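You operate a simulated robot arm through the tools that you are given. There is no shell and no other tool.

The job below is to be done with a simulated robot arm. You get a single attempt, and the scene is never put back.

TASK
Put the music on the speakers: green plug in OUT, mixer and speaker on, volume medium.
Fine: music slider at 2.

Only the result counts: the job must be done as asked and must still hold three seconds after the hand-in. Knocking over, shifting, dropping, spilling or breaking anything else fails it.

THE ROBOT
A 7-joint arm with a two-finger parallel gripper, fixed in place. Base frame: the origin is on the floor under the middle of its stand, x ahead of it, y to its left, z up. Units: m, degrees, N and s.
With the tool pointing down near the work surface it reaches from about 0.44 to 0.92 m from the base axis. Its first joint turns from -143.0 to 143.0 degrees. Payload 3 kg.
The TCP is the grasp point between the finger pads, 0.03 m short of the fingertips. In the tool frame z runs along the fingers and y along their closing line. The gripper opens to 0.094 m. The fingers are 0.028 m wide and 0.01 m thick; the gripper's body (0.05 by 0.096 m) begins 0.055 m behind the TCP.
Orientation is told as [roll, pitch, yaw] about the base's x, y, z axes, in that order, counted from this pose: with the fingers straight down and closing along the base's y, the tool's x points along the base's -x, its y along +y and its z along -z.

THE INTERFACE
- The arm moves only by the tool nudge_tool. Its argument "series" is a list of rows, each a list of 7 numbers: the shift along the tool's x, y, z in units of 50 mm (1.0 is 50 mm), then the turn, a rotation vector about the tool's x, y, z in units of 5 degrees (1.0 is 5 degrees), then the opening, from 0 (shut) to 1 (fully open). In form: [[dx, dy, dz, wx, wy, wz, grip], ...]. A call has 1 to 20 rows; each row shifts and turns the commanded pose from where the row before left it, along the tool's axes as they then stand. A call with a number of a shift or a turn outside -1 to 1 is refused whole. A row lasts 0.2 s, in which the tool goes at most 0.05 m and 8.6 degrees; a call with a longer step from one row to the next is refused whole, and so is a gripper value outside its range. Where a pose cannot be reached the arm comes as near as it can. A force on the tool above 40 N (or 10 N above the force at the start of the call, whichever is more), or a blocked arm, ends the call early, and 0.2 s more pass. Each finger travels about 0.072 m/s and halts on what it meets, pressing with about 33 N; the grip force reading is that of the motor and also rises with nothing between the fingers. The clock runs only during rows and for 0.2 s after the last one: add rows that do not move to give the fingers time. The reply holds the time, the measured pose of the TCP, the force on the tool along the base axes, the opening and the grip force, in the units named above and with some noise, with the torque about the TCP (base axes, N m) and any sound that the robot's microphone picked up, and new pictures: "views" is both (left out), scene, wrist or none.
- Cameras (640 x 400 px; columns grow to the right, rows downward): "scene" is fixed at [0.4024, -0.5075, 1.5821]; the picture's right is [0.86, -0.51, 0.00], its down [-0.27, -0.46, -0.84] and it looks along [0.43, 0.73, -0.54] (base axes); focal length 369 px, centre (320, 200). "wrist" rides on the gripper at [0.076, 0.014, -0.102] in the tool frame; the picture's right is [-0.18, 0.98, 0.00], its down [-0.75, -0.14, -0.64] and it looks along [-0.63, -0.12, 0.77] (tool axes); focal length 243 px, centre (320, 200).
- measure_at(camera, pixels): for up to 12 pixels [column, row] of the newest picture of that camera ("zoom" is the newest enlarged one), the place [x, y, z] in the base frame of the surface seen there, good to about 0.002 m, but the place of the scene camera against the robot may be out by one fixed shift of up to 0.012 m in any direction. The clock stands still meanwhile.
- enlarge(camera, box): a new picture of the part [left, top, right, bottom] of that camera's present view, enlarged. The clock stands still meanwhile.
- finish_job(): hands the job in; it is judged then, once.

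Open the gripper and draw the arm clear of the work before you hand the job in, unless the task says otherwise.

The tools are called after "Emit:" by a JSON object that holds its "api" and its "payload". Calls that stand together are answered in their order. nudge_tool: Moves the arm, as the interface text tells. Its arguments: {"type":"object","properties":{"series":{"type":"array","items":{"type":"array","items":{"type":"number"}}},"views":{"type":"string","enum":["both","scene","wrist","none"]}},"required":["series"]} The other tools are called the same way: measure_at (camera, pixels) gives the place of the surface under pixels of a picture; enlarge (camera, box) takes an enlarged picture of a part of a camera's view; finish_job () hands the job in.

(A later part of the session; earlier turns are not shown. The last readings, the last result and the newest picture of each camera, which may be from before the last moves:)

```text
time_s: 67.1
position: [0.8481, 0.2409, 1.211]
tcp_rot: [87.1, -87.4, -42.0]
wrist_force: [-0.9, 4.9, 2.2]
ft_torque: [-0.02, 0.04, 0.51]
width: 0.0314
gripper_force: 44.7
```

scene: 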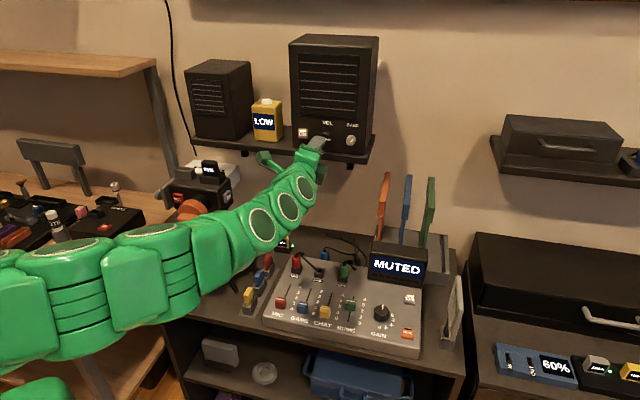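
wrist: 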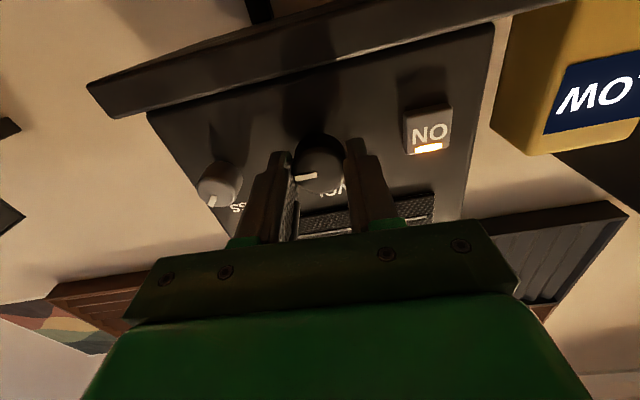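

Gripped with little side load. I turn 20° clockwise and check the meter.

Emit:
{"api": "nudge_tool", "payload": {"series": [[0, 0, 0, 0, 0, 1, 0.2], [0, 0, 0, 0, 0, 1, 0.2], [0, 0, 0, 0, 0, 1, 0.2], [0, 0, 0, 0, 0, 1, 0.2], [0, 0, 0, 0, 0, 0, 0.2]], "views": "scene"}}

Emit:
{"api": "enlarge", "payload": {"camera": "scene", "box": [240, 80, 400, 180]}}

```text
time_s: 68.3
position: [0.8493, 0.241, 1.2093]
tcp_rot: [89.6, -67.4, -44.7]
wrist_force: [-29.0, -6.7, -4.1]
ft_torque: [-0.14, 0.12, 0.67]
width: 0.0315
gripper_force: 45.4
```

scene: 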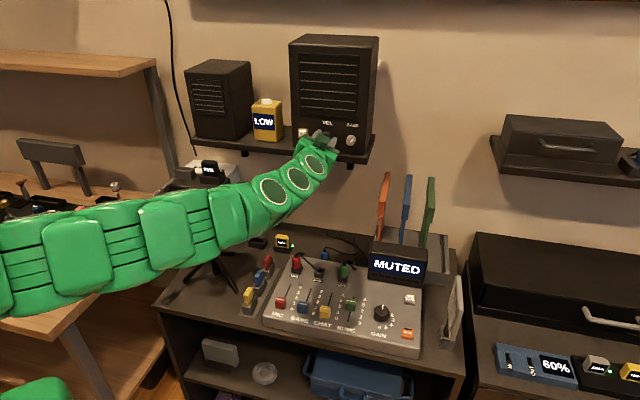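

```text
4.00 times, centred on (320, 130) of scene
```

zoom: 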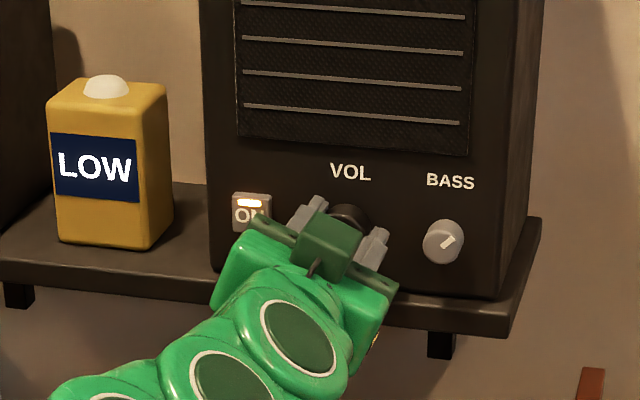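

Still LOW at ~110°. I ease 1 mm along the closing axis and turn 20° more.

Emit:
{"api": "nudge_tool", "payload": {"series": [[0, 0.02, 0, 0, 0, 0, 0.2], [0, 0, 0, 0, 0, 1, 0.2], [0, 0, 0, 0, 0, 1, 0.2], [0, 0, 0, 0, 0, 1, 0.2], [0, 0, 0, 0, 0, 1, 0.2], [0, 0, 0, 0, 0, 0, 0.2]], "views": "both"}}

Emit:
{"api": "enlarge", "payload": {"camera": "scene", "box": [240, 80, 400, 180]}}

```text
time_s: 69.7
position: [0.8486, 0.2408, 1.2096]
tcp_rot: [89.7, -47.3, -44.9]
wrist_force: [-11.3, -12.4, -11.8]
ft_torque: [-0.01, 0.04, 0.09]
width: 0.0318
gripper_force: 44.3
```

scene: 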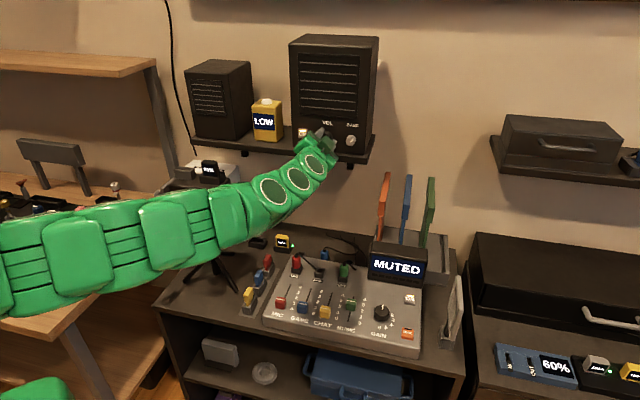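
wrist: 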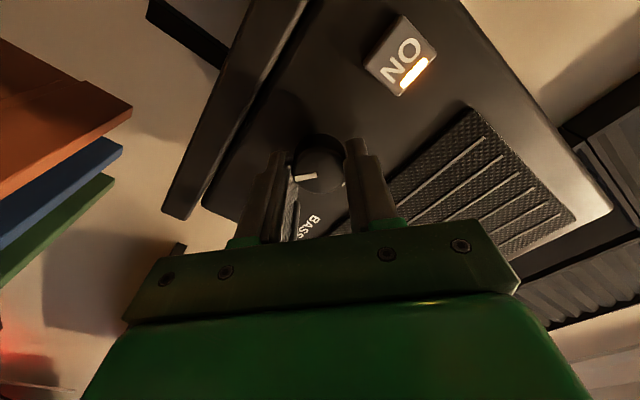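

```text
4.00 times, centred on (320, 130) of scene
```

zoom: 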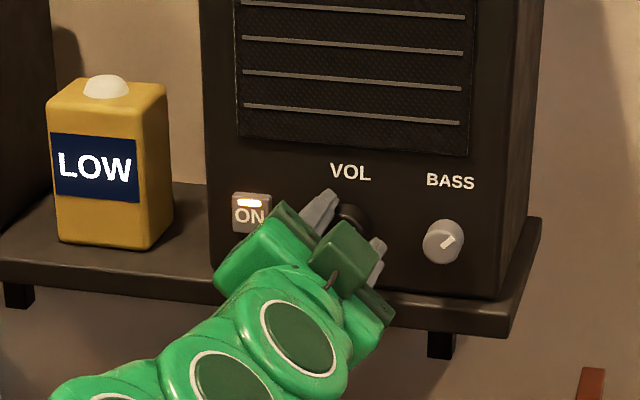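

Still LOW at ~130°, but with the slider at 2 the level may need a higher knob setting; no end stop felt yet. I keep turning in 20° steps.

Emit:
{"api": "nudge_tool", "payload": {"series": [[0, -0.01, 0, 0, 0, 0, 0.2], [0, 0, 0, 0, 0, 1, 0.2], [0, 0, 0, 0, 0, 1, 0.2], [0, 0, 0, 0, 0, 1, 0.2], [0, 0, 0, 0, 0, 1, 0.2], [0, 0, 0, 0, 0, 0, 0.2]], "views": "both"}}

Emit:
{"api": "enlarge", "payload": {"camera": "scene", "box": [240, 80, 400, 180]}}

```text
time_s: 71.1
position: [0.8499, 0.2403, 1.2099]
tcp_rot: [89.8, -27.3, -45.0]
wrist_force: [-24.5, -18.2, -19.5]
ft_torque: [-0.19, 0.19, 0.27]
width: 0.0317
gripper_force: 44.5
```

scene: 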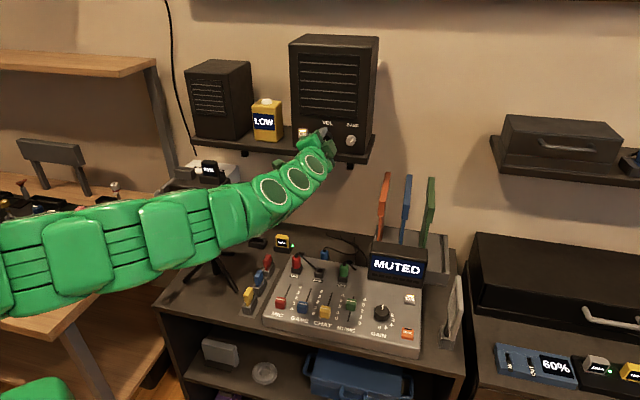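
wrist: 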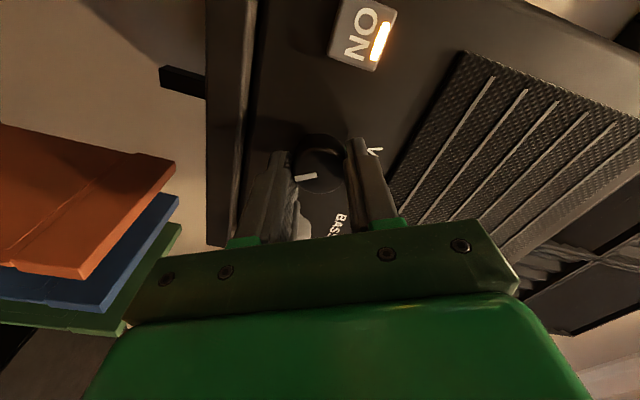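

```text
4.00 times, centred on (320, 130) of scene
```

zoom: 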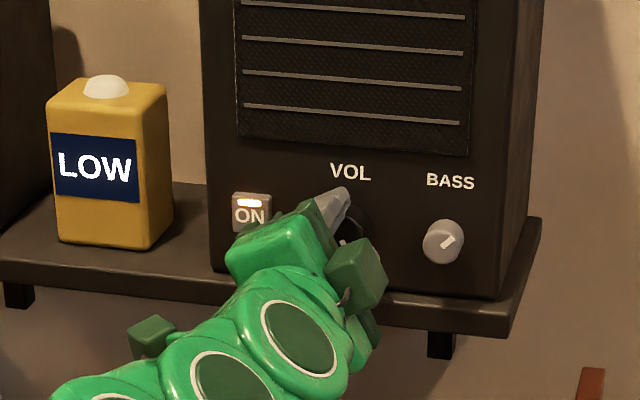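

At ~150° still LOW; I ease slightly (0.5 mm back, 1 mm down) and continue turning.

Emit:
{"api": "nudge_tool", "payload": {"series": [[0, -0.02, -0.012, 0, 0, 0, 0.2], [0, 0, 0, 0, 0, 1, 0.2], [0, 0, 0, 0, 0, 1, 0.2], [0, 0, 0, 0, 0, 1, 0.2], [0, 0, 0, 0, 0, 1, 0.2], [0, 0, 0, 0, 0, 0, 0.2]], "views": "both"}}

Emit:
{"api": "enlarge", "payload": {"camera": "scene", "box": [240, 80, 400, 180]}}

```text
time_s: 72.5
position: [0.8501, 0.24, 1.2081]
tcp_rot: [89.9, -7.4, -45.0]
wrist_force: [5.8, 2.9, 0.2]
ft_torque: [0.4, -0.34, 0.09]
width: 0.0315
gripper_force: 44.8
```

scene: 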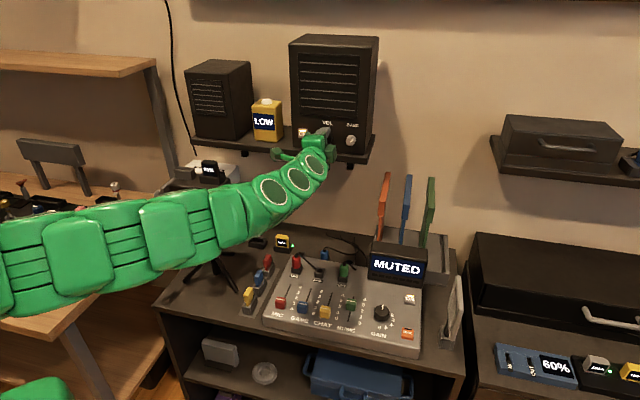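
wrist: 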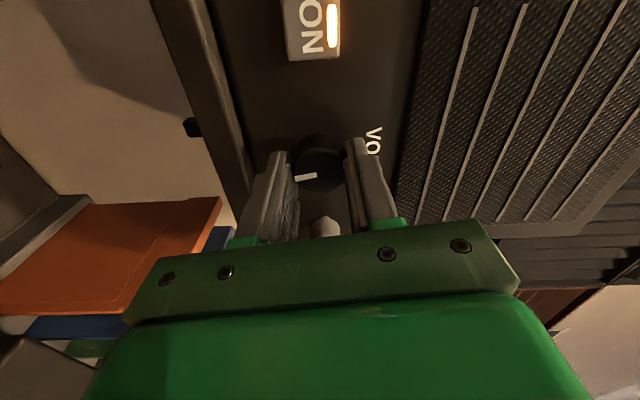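

```text
4.00 times, centred on (320, 130) of scene
```

zoom: 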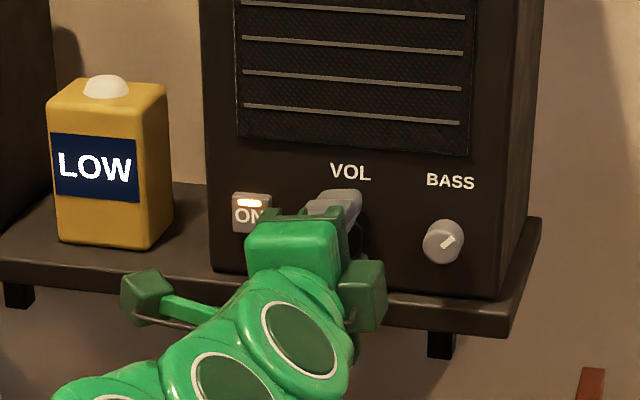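

At ~170° still LOW and no stop yet. I continue 15° more with the hand's range, then check.

Emit:
{"api": "nudge_tool", "payload": {"series": [[0, 0, 0, 0, 0, 1, 0.2], [0, 0, 0, 0, 0, 1, 0.2], [0, 0, 0, 0, 0, 1, 0.2], [0, 0, 0, 0, 0, 0, 0.2]], "views": "both"}}

Emit:
{"api": "enlarge", "payload": {"camera": "scene", "box": [240, 80, 400, 180]}}

```text
time_s: 73.5
position: [0.847, 0.2397, 1.2099]
tcp_rot: [90.0, 7.6, -45.0]
wrist_force: [5.4, 10.9, 9.3]
ft_torque: [0.03, -0.39, 0.37]
width: 0.0314
gripper_force: 45.0
```

scene: 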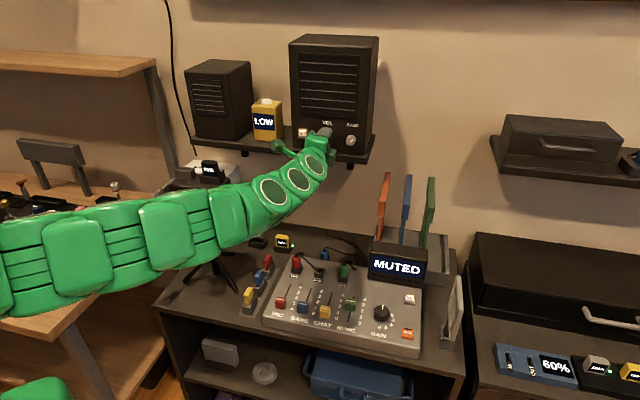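
wrist: 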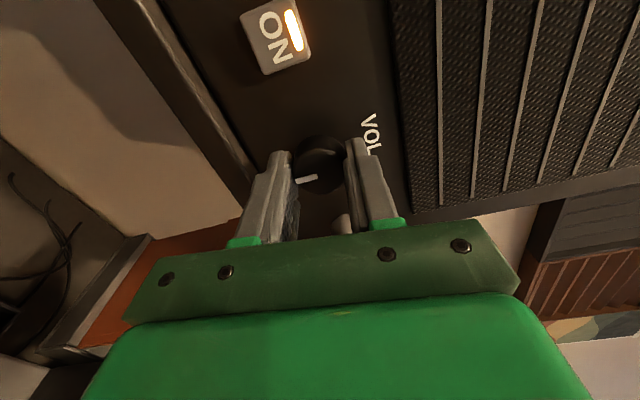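

```text
4.00 times, centred on (320, 130) of scene
```

zoom: 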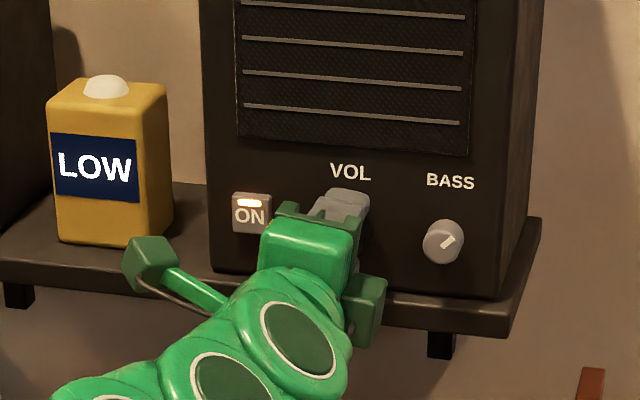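

No change at ~185°. I release, back off and inspect the plug in OUT and the meter closely before deciding.

Emit:
{"api": "nudge_tool", "payload": {"series": [[0, 0, 0, 0, 0, 0, 0.4], [0, 0, 0, 0, 0, 0, 0.53], [0, 0, 0, 0, 0, 0, 0.53], [0, 0, -0.5, 0, 0, 0, 0.53], [0, 0, -0.8, 0, 0, 0, 0.53], [0, 0, -0.8, 0, 0, 0, 0.53], [0, 0, -0.8, 0, 0, 0, 0.53], [0, 0, 0, 0, 0, 0, 0.53]], "views": "both"}}

Emit:
{"api": "enlarge", "payload": {"camera": "scene", "box": [235, 85, 295, 145]}}

Emit:
{"api": "enlarge", "payload": {"camera": "scene", "box": [290, 110, 370, 160]}}

Emit:
{"api": "enlarge", "payload": {"camera": "wrist", "box": [0, 160, 200, 400]}}

```text
time_s: 75.3
position: [0.7443, 0.1363, 1.2105]
tcp_rot: [89.9, 7.6, -45.1]
wrist_force: [-0.5, 0.4, -0.6]
ft_torque: [-0.03, -0.02, 0.02]
width: 0.0498
gripper_force: 0.0
```

scene: 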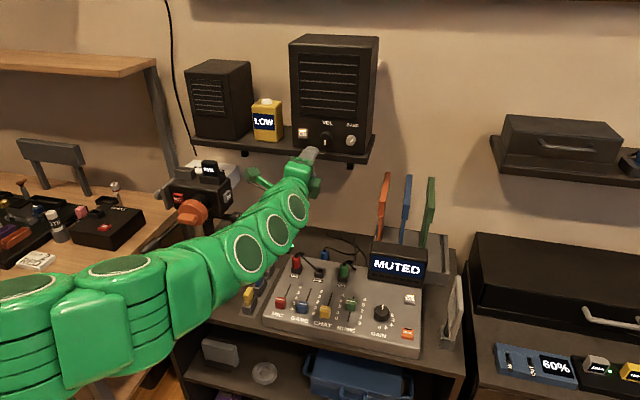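
wrist: 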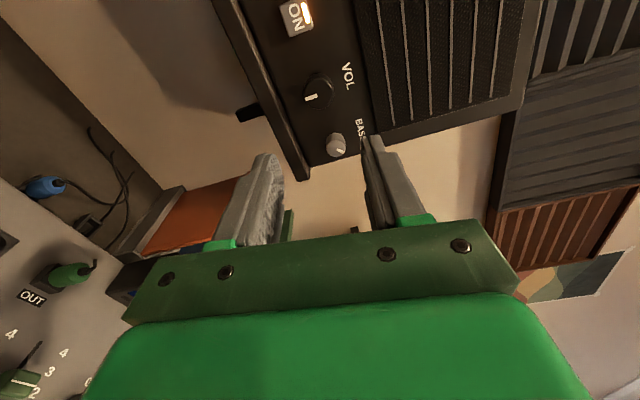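

```text
6.67 times, centred on (265, 115) of scene
```

zoom: 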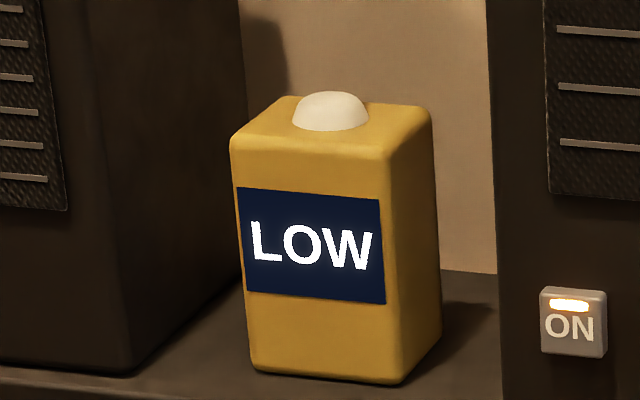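

```text
8.00 times, centred on (330, 135) of scene
```

zoom: 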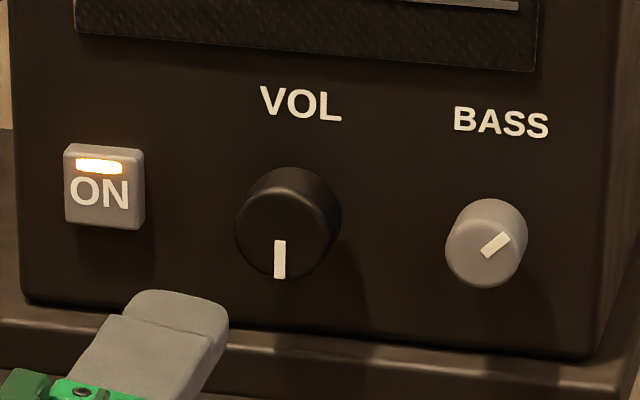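

```text
1.67 times, centred on (100, 280) of wrist
```

zoom: 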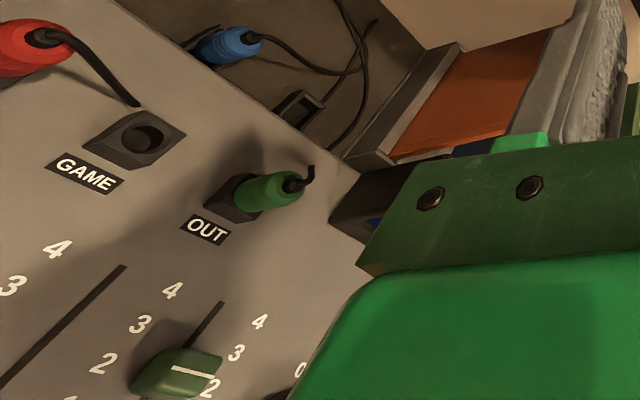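

The marker now points straight down (180°). With the slider at 2 the threshold may lie further on, so I rotate the empty hand back 95° and will turn the knob on, up to its stop if needed.

Emit:
{"api": "nudge_tool", "payload": {"series": [[0, 0, 0, 0, 0, -1, 0.53], [0, 0, 0, 0, 0, -1, 0.53], [0, 0, 0, 0, 0, -1, 0.53], [0, 0, 0, 0, 0, -1, 0.53], [0, 0, 0, 0, 0, -1, 0.53], [0, 0, 0, 0, 0, -1, 0.53], [0, 0, 0, 0, 0, -1, 0.53], [0, 0, 0, 0, 0, -1, 0.53], [0, 0, 0, 0, 0, -1, 0.53], [0, 0, 0, 0, 0, -1, 0.53], [0, 0, 0, 0, 0, -1, 0.53], [0, 0, 0, 0, 0, -1, 0.53], [0, 0, 0, 0, 0, -1, 0.53], [0, 0, 0, 0, 0, -1, 0.53], [0, 0, 0, 0, 0, -1, 0.53], [0, 0, 0, 0, 0, -1, 0.53], [0, 0, 0, 0, 0, -1, 0.53], [0, 0, 0, 0, 0, -1, 0.53], [0, 0, 0, 0, 0, -1, 0.53], [0, 0, 0, 0, 0, -1, 0.53]], "views": "wrist"}}

Emit:
{"api": "enlarge", "payload": {"camera": "wrist", "box": [250, 50, 390, 170]}}

```text
time_s: 79.5
position: [0.7459, 0.1372, 1.2085]
tcp_rot: [-86.5, -87.5, 131.5]
wrist_force: [-1.0, -0.1, -0.4]
ft_torque: [-0.01, -0.01, -0.01]
width: 0.0497
gripper_force: 0.0
```

wrist: 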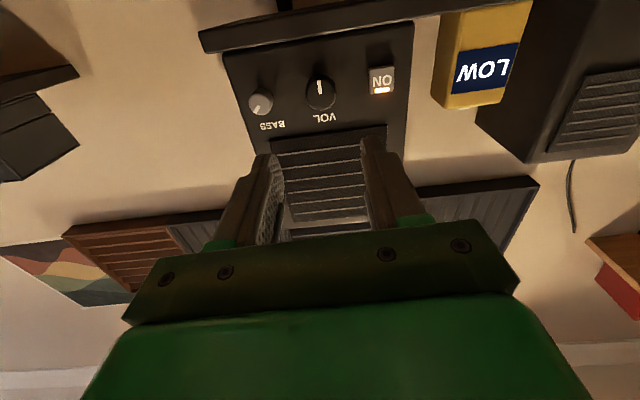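

```text
3.33 times, centred on (320, 110) of wrist
```

zoom: 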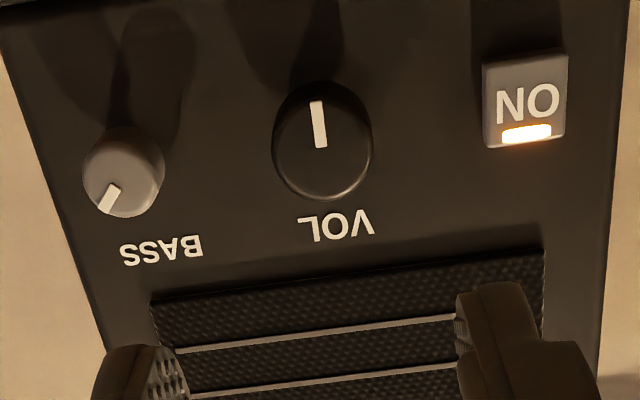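

Knob at 180°, hand centred at u≈0.430. I advance, grip again and turn 20° steps.

Emit:
{"api": "nudge_tool", "payload": {"series": [[-0.01, 0.01, 0.586, 0, 0, 0, 0.53], [0, 0, 0.586, 0, 0, 0, 0.53], [0, 0, 0.586, 0, 0, 0, 0.53], [0, 0, 0.586, 0, 0, 0, 0.53], [0, 0, 0.58, 0, 0, 0, 0.53], [0, 0, 0, 0, 0, 0, 0.53], [0, 0, 0, 0, 0, 0, 0.35], [0, 0, 0, 0, 0, 0, 0.2], [0, 0, 0, 0, 0, 0, 0.2]], "views": "wrist"}}

```text
time_s: 81.5
position: [0.8508, 0.2429, 1.2101]
tcp_rot: [-86.6, -87.4, 131.7]
wrist_force: [-8.0, 10.6, 0.0]
ft_torque: [0.05, -0.12, 0.26]
width: 0.0315
gripper_force: 45.1
```

wrist: 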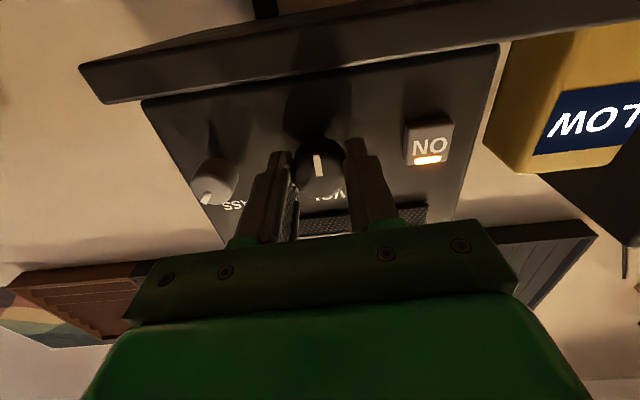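

I ease 1 mm toward −u and turn 20°.

Emit:
{"api": "nudge_tool", "payload": {"series": [[0, 0.02, 0, 0, 0, 0, 0.2], [0, 0, 0, 0, 0, 1, 0.2], [0, 0, 0, 0, 0, 1, 0.2], [0, 0, 0, 0, 0, 1, 0.2], [0, 0, 0, 0, 0, 1, 0.2], [0, 0, 0, 0, 0, 0, 0.2]], "views": "scene"}}

Emit:
{"api": "enlarge", "payload": {"camera": "scene", "box": [240, 80, 400, 180]}}

```text
time_s: 82.9
position: [0.8487, 0.2418, 1.2087]
tcp_rot: [89.5, -72.3, -44.6]
wrist_force: [12.2, 2.1, 2.9]
ft_torque: [-0.53, -0.37, 0.42]
width: 0.0316
gripper_force: 44.7
```

scene: 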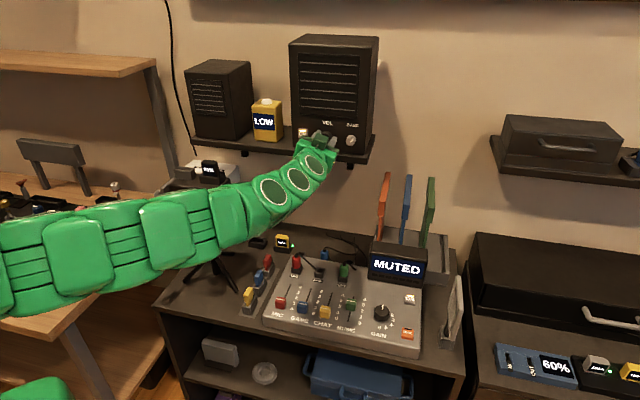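

```text
4.00 times, centred on (320, 130) of scene
```

zoom: 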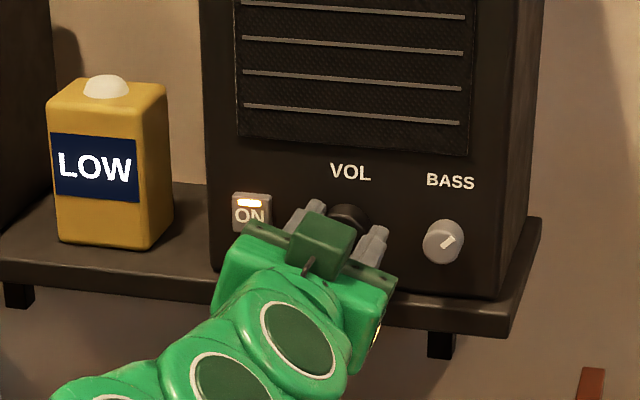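

There is now a −0.64 N·m torque opposing the turn, perhaps the end stop. I check the marker against the fingers in the wrist view.

Emit:
{"api": "enlarge", "payload": {"camera": "wrist", "box": [230, 80, 410, 220]}}

Emit:
{"api": "nudge_tool", "payload": {"series": [[0, 0, 0, 0, 0, 0, 0.2]], "views": "wrist"}}

Emit:
{"api": "enlarge", "payload": {"camera": "wrist", "box": [230, 80, 410, 220]}}

```text
2.86 times, centred on (320, 150) of wrist
```

zoom: 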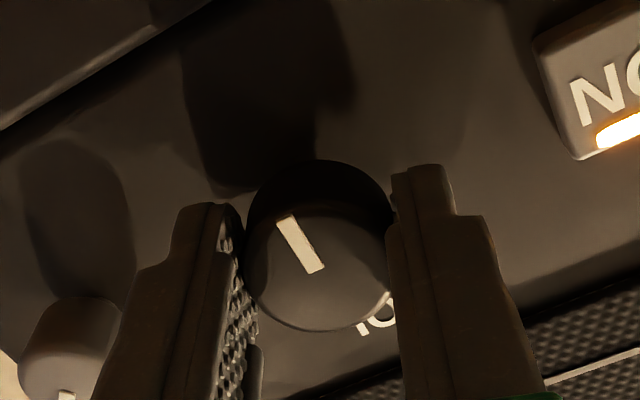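

```text
time_s: 83.3
position: [0.8502, 0.2411, 1.2088]
tcp_rot: [89.5, -72.3, -44.7]
wrist_force: [13.7, -1.2, 3.0]
ft_torque: [-0.28, -0.34, 0.24]
width: 0.0316
gripper_force: 44.3
```

wrist: 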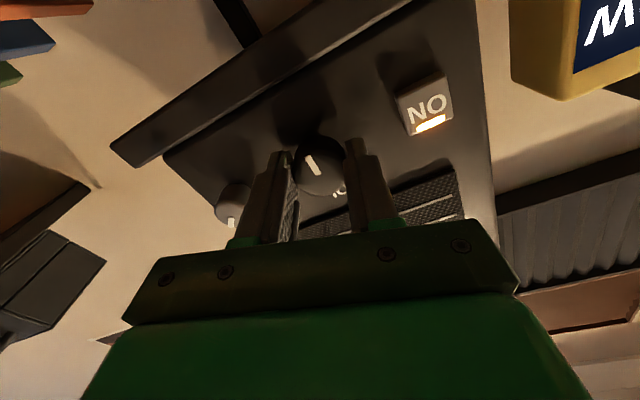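

```text
2.86 times, centred on (320, 150) of wrist
```

zoom: 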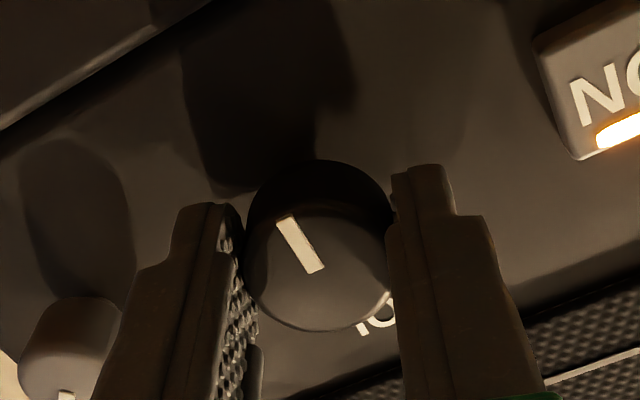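

The marker slipped in the grip: the knob is at its clockwise stop at 180° and the meter still reads LOW even at full volume, so the chain isn't live yet. I release the knob, back off, and go to inspect the green plug closely.

Emit:
{"api": "nudge_tool", "payload": {"series": [[0, 0, 0, 0, 0, 0, 0.4], [0, 0, 0, 0, 0, 0, 0.53], [0, 0, 0, 0, 0, 0, 0.53], [0, 0, -0.5, 0, 0, 0, 0.53], [0, 0, -0.8, 0, 0, 0, 0.53], [0, 0, -0.8, 0, 0, 0, 0.53], [0, 0, -0.8, 0, 0, 0, 0.53], [0, 0, -0.3, 0, 0, -0.88, 0.53], [0, 0, 0, 0, 0, -0.88, 0.53], [0, 0, 0, 0, 0, -0.88, 0.53], [0, 0, 0, 0, 0, -0.88, 0.53], [0, 0, 0, 0, 0, 0, 0.53]], "views": "both"}}

Emit:
{"api": "enlarge", "payload": {"camera": "scene", "box": [240, 80, 400, 180]}}

```text
time_s: 85.9
position: [0.7339, 0.1295, 1.2106]
tcp_rot: [-14.8, -89.8, 59.9]
wrist_force: [0.6, 0.3, 0.1]
ft_torque: [-0.01, 0.03, 0.0]
width: 0.0497
gripper_force: 0.0
```

scene: 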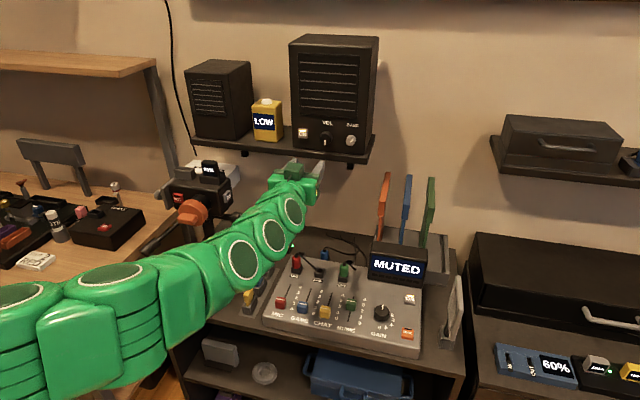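
wrist: 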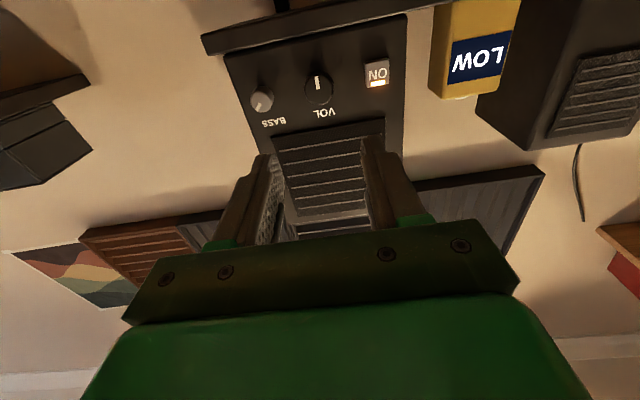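

```text
4.00 times, centred on (320, 130) of scene
```

zoom: 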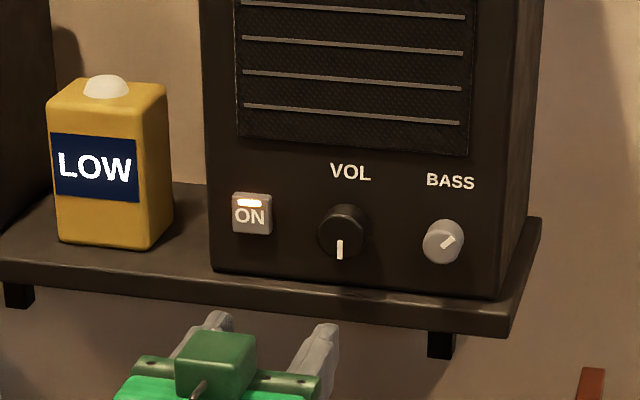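

Now I tilt the hand back to 20° from vertical to go and inspect the plug.

Emit:
{"api": "nudge_tool", "payload": {"series": [[0, 0, 0, 0, 1, 0, 0.53], [0, 0, 0, 0, 1, 0, 0.53], [0, 0, 0, 0, 1, 0, 0.53], [0, 0, 0, 0, 1, 0, 0.53], [0, 0, 0, 0, 1, 0, 0.53], [0, 0, 0, 0, 1, 0, 0.53], [0, 0, 0, 0, 1, 0, 0.53], [0, 0, 0, 0, 1, 0, 0.53], [0, 0, 0, 0, 1, 0, 0.53], [0, 0, 0, 0, 1, 0, 0.53], [0, 0, 0, 0, 1, 0, 0.53], [0, 0, 0, 0, 1, 0, 0.53], [0, 0, 0, 0, 1, 0, 0.53], [0, 0, 0, 0, 1, 0, 0.53], [0, 0, 0, 0, 0, 0, 0.53]], "views": "both"}}

```text
time_s: 89.1
position: [0.7363, 0.128, 1.2096]
tcp_rot: [0.0, -19.8, 44.9]
wrist_force: [0.4, -0.4, -0.1]
ft_torque: [0.02, 0.03, -0.01]
width: 0.0499
gripper_force: 0.1
```

scene: 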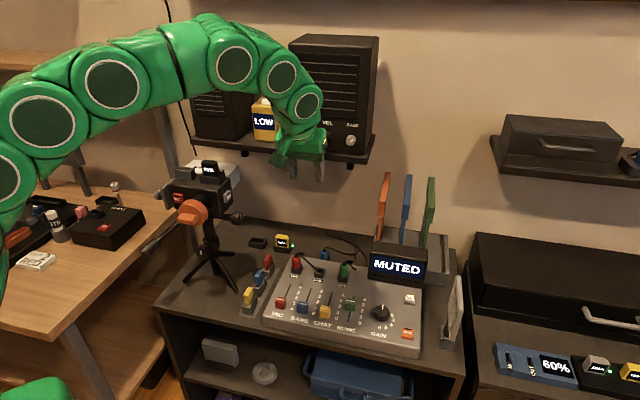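
wrist: 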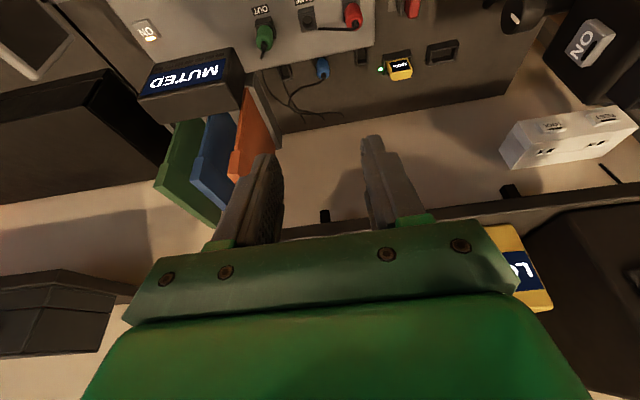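

I go down toward OUT for a close look.

Emit:
{"api": "nudge_tool", "payload": {"series": [[0.103, -0.233, 0.778, 0, 0, 0, 0.53], [0.103, -0.233, 0.778, 0, 0, 0, 0.53], [0.103, -0.233, 0.778, 0, 0, 0, 0.53], [0.103, -0.233, 0.778, 0, 0, 0, 0.53], [0.103, -0.233, 0.778, 0, 0, 0, 0.53], [0.103, -0.233, 0.778, 0, 0, 0, 0.53], [0, 0, 0, 0, 0, 0, 0.53]], "views": "wrist"}}

Emit:
{"api": "enlarge", "payload": {"camera": "wrist", "box": [250, 10, 410, 130]}}

Emit:
{"api": "enlarge", "payload": {"camera": "wrist", "box": [430, 0, 570, 100]}}

```text
time_s: 90.7
position: [0.8191, 0.1159, 0.9808]
tcp_rot: [0.0, -19.9, 45.1]
wrist_force: [-0.1, -0.3, -0.3]
ft_torque: [0.0, -0.02, 0.0]
width: 0.0499
gripper_force: 0.0
```

wrist: 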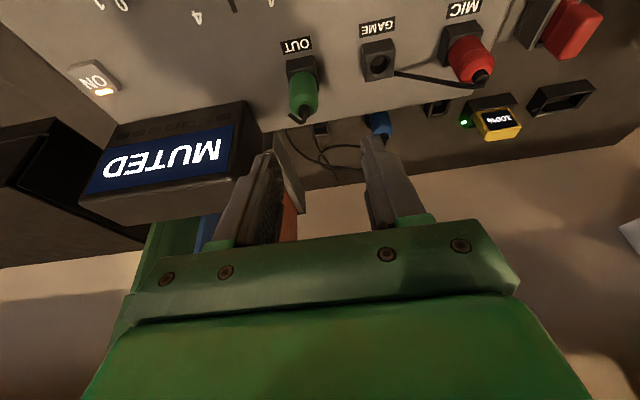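

```text
3.33 times, centred on (330, 70) of wrist
```

zoom: 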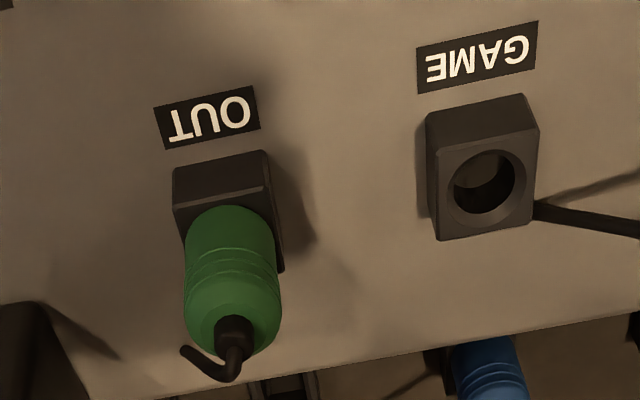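

```text
4.00 times, centred on (500, 50) of wrist
```

zoom: 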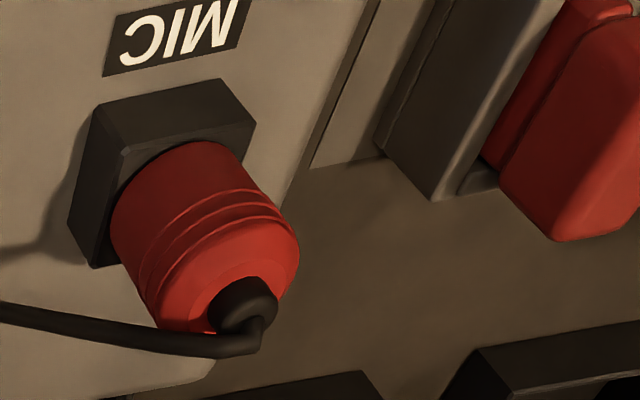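

I measure matching points on both plugs: red (newest zoom) and green (wrist pixels).

Emit:
{"api": "measure_at", "payload": {"camera": "zoom", "pixels": [[175, 155], [200, 190], [215, 225], [222, 250], [228, 275], [245, 300], [150, 110], [105, 240], [250, 125], [180, 300], [285, 230]]}}

Emit:
{"api": "measure_at", "payload": {"camera": "wrist", "pixels": [[299, 73], [299, 80], [299, 88], [299, 96], [299, 103], [301, 108], [289, 92], [312, 89], [296, 66], [288, 75], [314, 74]]}}

```text
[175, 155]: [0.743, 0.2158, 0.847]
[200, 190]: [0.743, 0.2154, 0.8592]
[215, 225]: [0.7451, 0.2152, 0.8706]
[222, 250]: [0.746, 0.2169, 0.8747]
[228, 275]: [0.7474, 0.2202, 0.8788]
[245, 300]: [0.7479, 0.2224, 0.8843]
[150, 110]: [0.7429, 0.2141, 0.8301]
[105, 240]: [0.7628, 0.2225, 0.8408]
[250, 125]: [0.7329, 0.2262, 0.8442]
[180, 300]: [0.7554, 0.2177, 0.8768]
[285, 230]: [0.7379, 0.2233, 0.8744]
```

```text
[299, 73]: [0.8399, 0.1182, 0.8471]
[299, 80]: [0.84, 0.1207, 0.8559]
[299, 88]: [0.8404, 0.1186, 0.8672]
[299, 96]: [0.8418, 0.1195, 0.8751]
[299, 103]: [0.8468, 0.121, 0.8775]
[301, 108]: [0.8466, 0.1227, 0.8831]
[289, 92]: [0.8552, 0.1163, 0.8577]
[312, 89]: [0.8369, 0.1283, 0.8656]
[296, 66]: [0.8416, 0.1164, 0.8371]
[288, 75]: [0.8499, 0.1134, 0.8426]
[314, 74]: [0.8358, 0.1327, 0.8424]
```

Both plugs sit at the same height and depth (dome ≈0.878), so the plug is in. Since no music is heard even at full volume and the mixer shows MUTED, I look around the scene for whatever mutes it.

Emit:
{"api": "enlarge", "payload": {"camera": "scene", "box": [0, 160, 180, 280]}}

Emit:
{"api": "enlarge", "payload": {"camera": "scene", "box": [440, 230, 640, 400]}}

Emit:
{"api": "enlarge", "payload": {"camera": "scene", "box": [160, 220, 340, 400]}}

Emit:
{"api": "enlarge", "payload": {"camera": "wrist", "box": [20, 0, 280, 220]}}

```text
3.33 times, centred on (90, 220) of scene
```

zoom: 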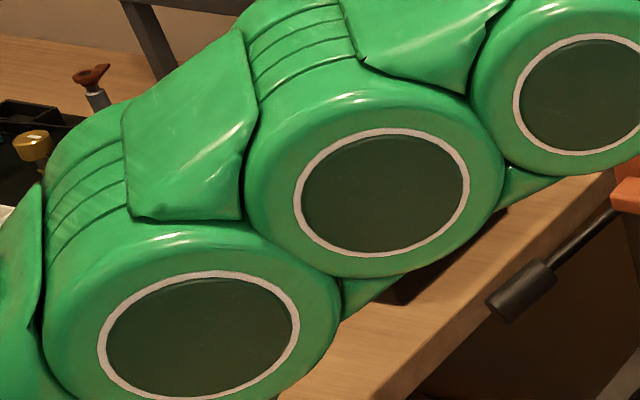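

```text
2.35 times, centred on (540, 315) of scene
```

zoom: 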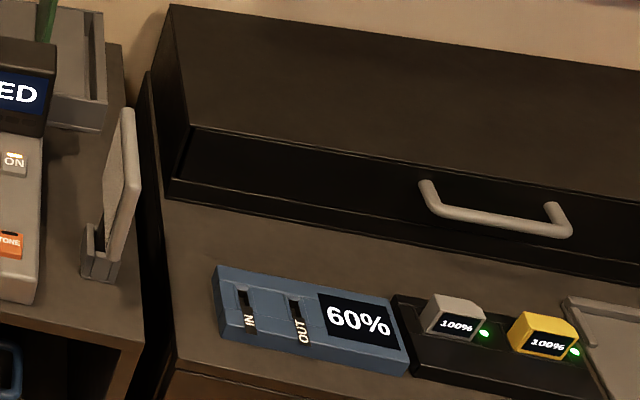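

```text
2.22 times, centred on (250, 310) of scene
```

zoom: 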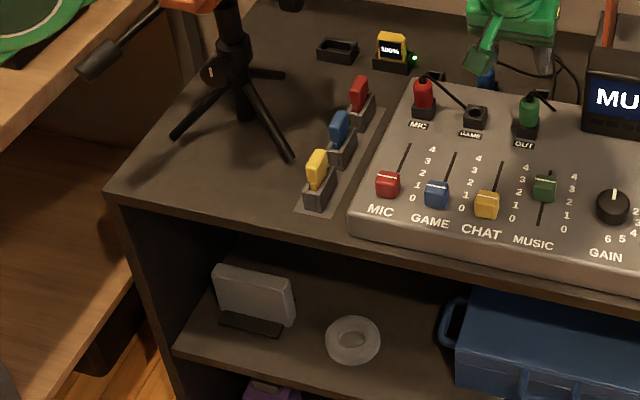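

```text
1.82 times, centred on (150, 110) of wrist
```

zoom: 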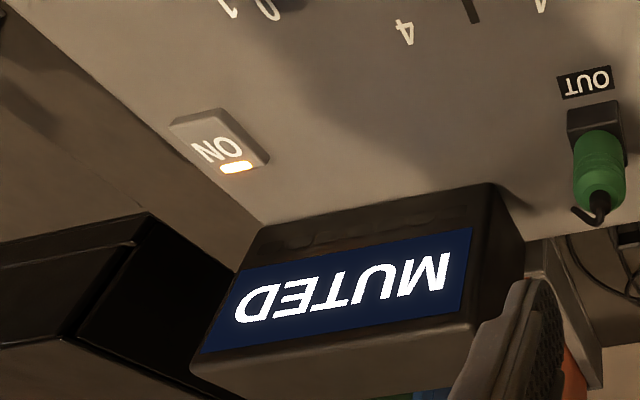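

Both knobs seem to run 0–180° clockwise from "up", and GAIN stands at 0 – a likely reason for MUTED and silence. I move over the GAIN knob to look at it closely.

Emit:
{"api": "nudge_tool", "payload": {"series": [[0.407, -0.417, -0.147, 0, 0, 0, 0.53], [0.407, -0.417, -0.147, 0, 0, 0, 0.53], [0.407, -0.417, -0.147, 0, 0, 0, 0.53], [0.407, -0.417, -0.147, 0, 0, 0, 0.53], [0.407, -0.417, -0.147, 0, 0, 0, 0.53], [0.407, -0.417, -0.147, 0, 0, 0, 0.53], [0, 0, 0, 0, 1, 0, 0.53], [0, 0, 0, 0, 1, 0, 0.53], [0, 0, 0, 0, 1, 0, 0.53], [0, 0, 0, 0, 0.98, 0, 0.53], [0, 0, 0, 0, 0, 0, 0.53]], "views": "both"}}

Emit:
{"api": "enlarge", "payload": {"camera": "wrist", "box": [230, 60, 410, 200]}}

```text
time_s: 93.1
position: [0.8176, -0.0668, 0.9807]
tcp_rot: [0.0, 0.1, 44.9]
wrist_force: [-0.5, -0.1, -0.8]
ft_torque: [-0.01, 0.0, 0.01]
width: 0.05
gripper_force: 0.1
```

scene: 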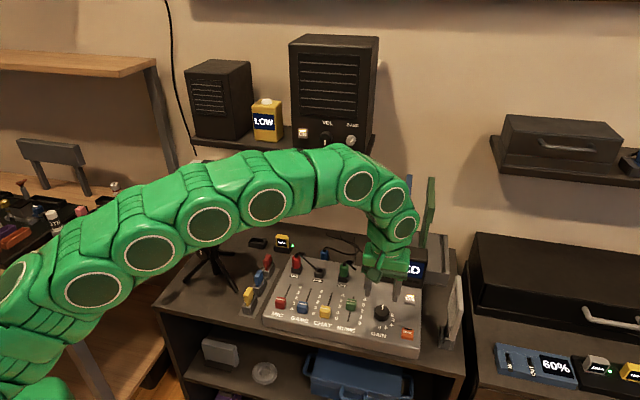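
wrist: 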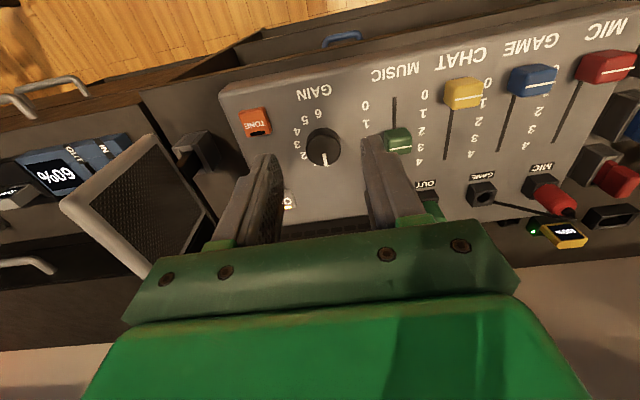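

```text
2.86 times, centred on (320, 130) of wrist
```

zoom: 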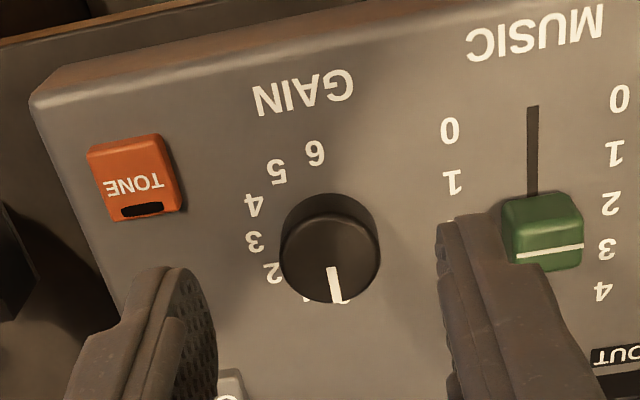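

GAIN's pointer stands exactly at 0 (labels run 0→6 over 180°). I measure the knob so that I can test it gently; it can be returned to its 0 stop if it proves irrelevant.

Emit:
{"api": "measure_at", "payload": {"camera": "zoom", "pixels": [[330, 255], [284, 250], [378, 255], [322, 218], [340, 296], [295, 225], [370, 285], [365, 228], [300, 285], [315, 152], [255, 243], [308, 297]]}}

```text
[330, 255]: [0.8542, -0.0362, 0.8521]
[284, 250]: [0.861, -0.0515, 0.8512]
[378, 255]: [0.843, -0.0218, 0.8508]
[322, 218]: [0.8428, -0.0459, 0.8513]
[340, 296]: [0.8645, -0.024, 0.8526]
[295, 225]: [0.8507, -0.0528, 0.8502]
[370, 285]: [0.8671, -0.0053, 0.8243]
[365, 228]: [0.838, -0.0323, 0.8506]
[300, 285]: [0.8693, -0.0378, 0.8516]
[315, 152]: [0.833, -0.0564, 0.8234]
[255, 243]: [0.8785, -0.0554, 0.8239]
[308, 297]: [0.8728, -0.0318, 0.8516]
```

Knob centre u≈0.628, v≈0.579, top 0.852. I lower over it with fingers open.

Emit:
{"api": "nudge_tool", "payload": {"series": [[-0.24, -0.015, 0.5, 0, 0, 0, 0.53], [-0.24, -0.015, 0.5, 0, 0, 0, 0.53], [-0.24, -0.015, 0.5, 0, 0, 0, 0.53], [-0.24, -0.015, 0.4, 0, 0, 0, 0.53], [0, 0, 0, 0, 0, 0, 0.53]], "views": "wrist"}}

Emit:
{"api": "enlarge", "payload": {"camera": "wrist", "box": [230, 60, 410, 220]}}

```text
time_s: 94.3
position: [0.8528, -0.0313, 0.8849]
tcp_rot: [0.1, -0.1, 45.0]
wrist_force: [-0.1, 0.1, -0.1]
ft_torque: [-0.01, -0.01, 0.0]
width: 0.05
gripper_force: 0.1
```

wrist: 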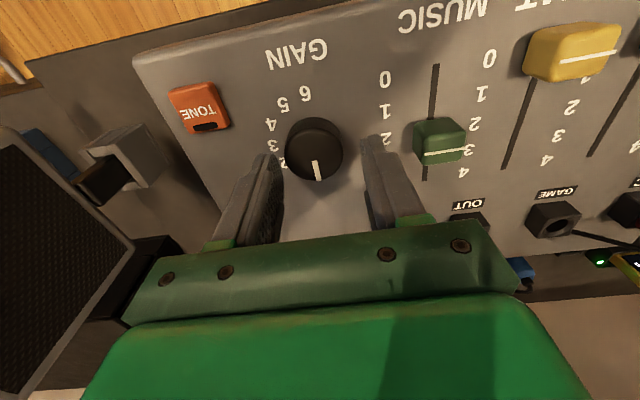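

```text
2.50 times, centred on (320, 140) of wrist
```

zoom: 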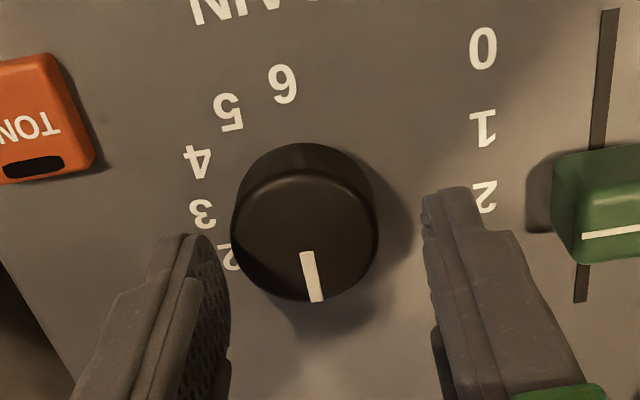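

The fingers bracket the GAIN knob. I lower 24 mm and close gently on it.

Emit:
{"api": "nudge_tool", "payload": {"series": [[0, 0, 0.24, 0, 0, 0, 0.53], [0, 0, 0.24, 0, 0, 0, 0.53], [0, 0, 0, 0, 0, 0, 0.53], [0, 0, 0, 0, 0, 0, 0.35], [0, 0, 0, 0, 0, 0, 0.25], [0, 0, 0, 0, 0, 0, 0.25]], "views": "wrist"}}

```text
time_s: 95.7
position: [0.8534, -0.035, 0.8603]
tcp_rot: [-0.2, 0.0, 44.9]
wrist_force: [23.6, -22.4, -2.9]
ft_torque: [-0.41, -0.29, -0.02]
width: 0.0421
gripper_force: 16.4
```

wrist: 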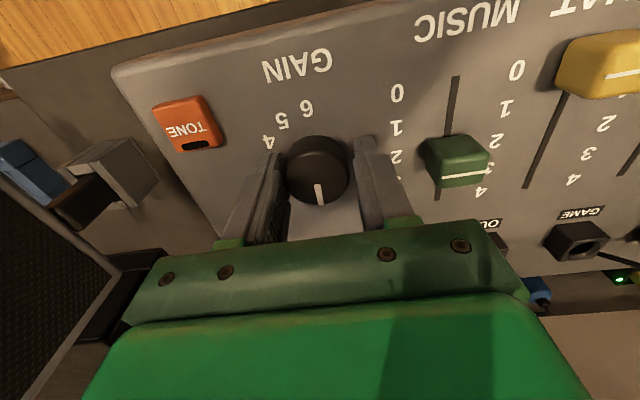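

The +u finger touched first (32 N toward +u), so the knob is about 4 mm further +u. I reopen, shift, and close again.

Emit:
{"api": "nudge_tool", "payload": {"series": [[0, 0, 0, 0, 0, 0, 0.53], [0, 0, 0, 0, 0, 0, 0.53], [0, -0.08, 0, 0, 0, 0, 0.53], [0, 0, 0, 0, 0, 0, 0.35], [0, 0, 0, 0, 0, 0, 0.2], [0, 0, 0, 0, 0, 0, 0.2]], "views": "both"}}

```text
time_s: 97.1
position: [0.8544, -0.0351, 0.8603]
tcp_rot: [0.1, 0.1, 45.1]
wrist_force: [-0.8, 1.3, -5.3]
ft_torque: [0.05, -0.12, -0.01]
width: 0.0378
gripper_force: 44.9
```

scene: 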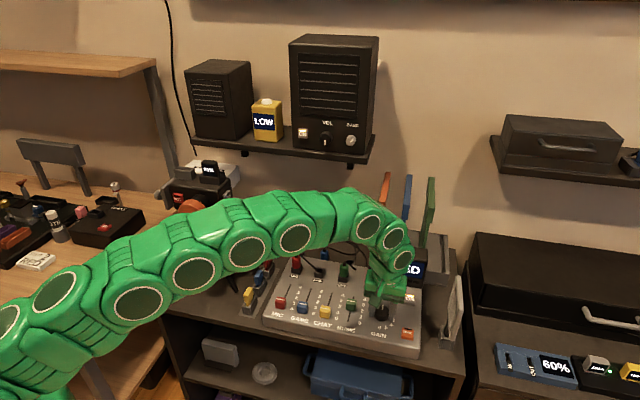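
wrist: 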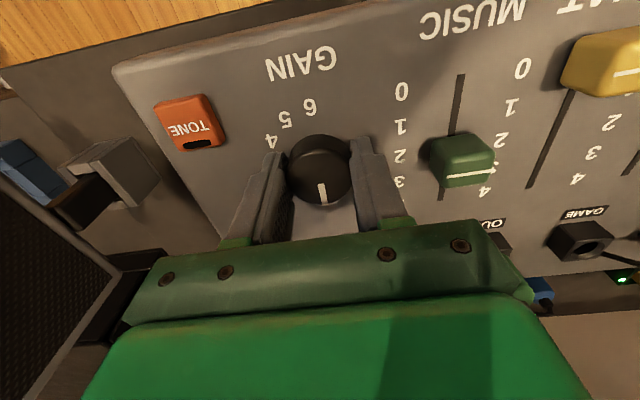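

GAIN is held without side load. I turn it 30° clockwise (to 1) and look at the display, meter and sounds.

Emit:
{"api": "nudge_tool", "payload": {"series": [[0, 0, 0, 0, 0, 1, 0.2], [0, 0, 0, 0, 0, 1, 0.2], [0, 0, 0, 0, 0, 1, 0.2], [0, 0, 0, 0, 0, 1, 0.2], [0, 0, 0, 0, 0, 1, 0.2], [0, 0, 0, 0, 0, 1, 0.2], [0, 0, 0, 0, 0, 0, 0.2]], "views": "both"}}

Emit:
{"api": "enlarge", "payload": {"camera": "scene", "box": [340, 230, 450, 350]}}

Emit:
{"api": "enlarge", "payload": {"camera": "scene", "box": [240, 80, 400, 180]}}

```text
time_s: 98.7
position: [0.8547, -0.036, 0.8598]
tcp_rot: [-0.1, 0.0, 14.8]
wrist_force: [-10.3, 13.1, -20.8]
ft_torque: [0.03, 0.31, -0.02]
width: 0.0377
gripper_force: 45.3
```

scene: 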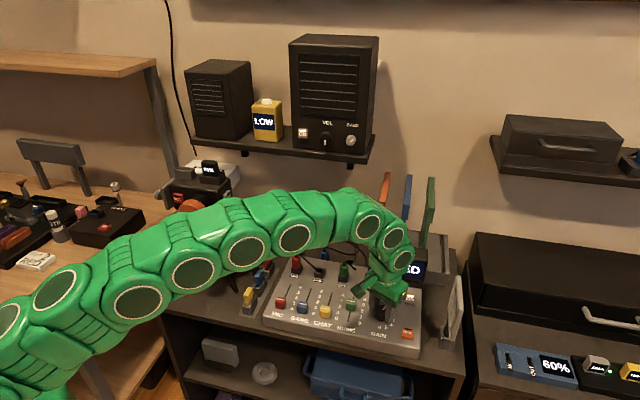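
wrist: 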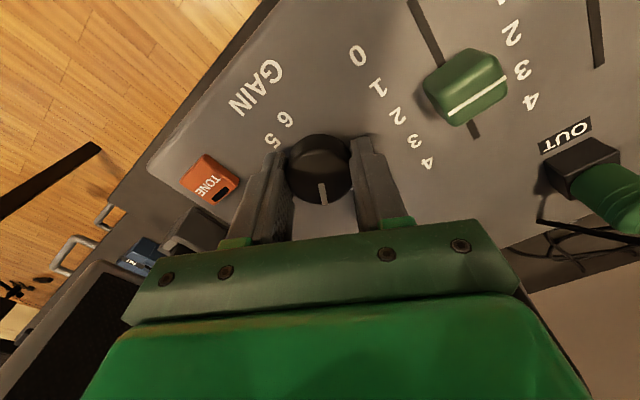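

```text
3.33 times, centred on (395, 290) of scene
```

zoom: 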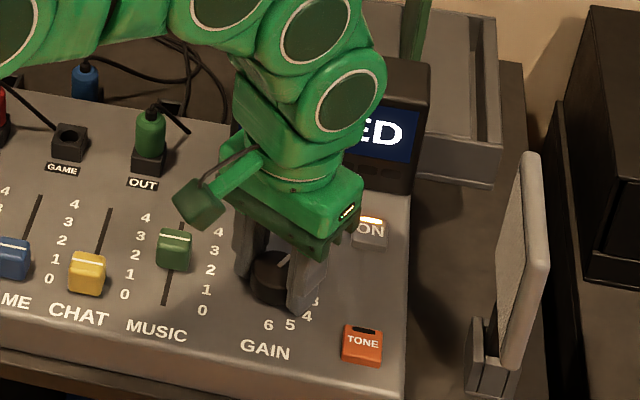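

```text
4.00 times, centred on (320, 130) of scene
```

zoom: 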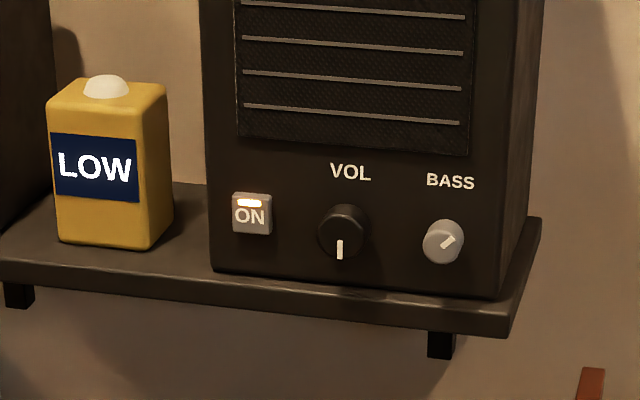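

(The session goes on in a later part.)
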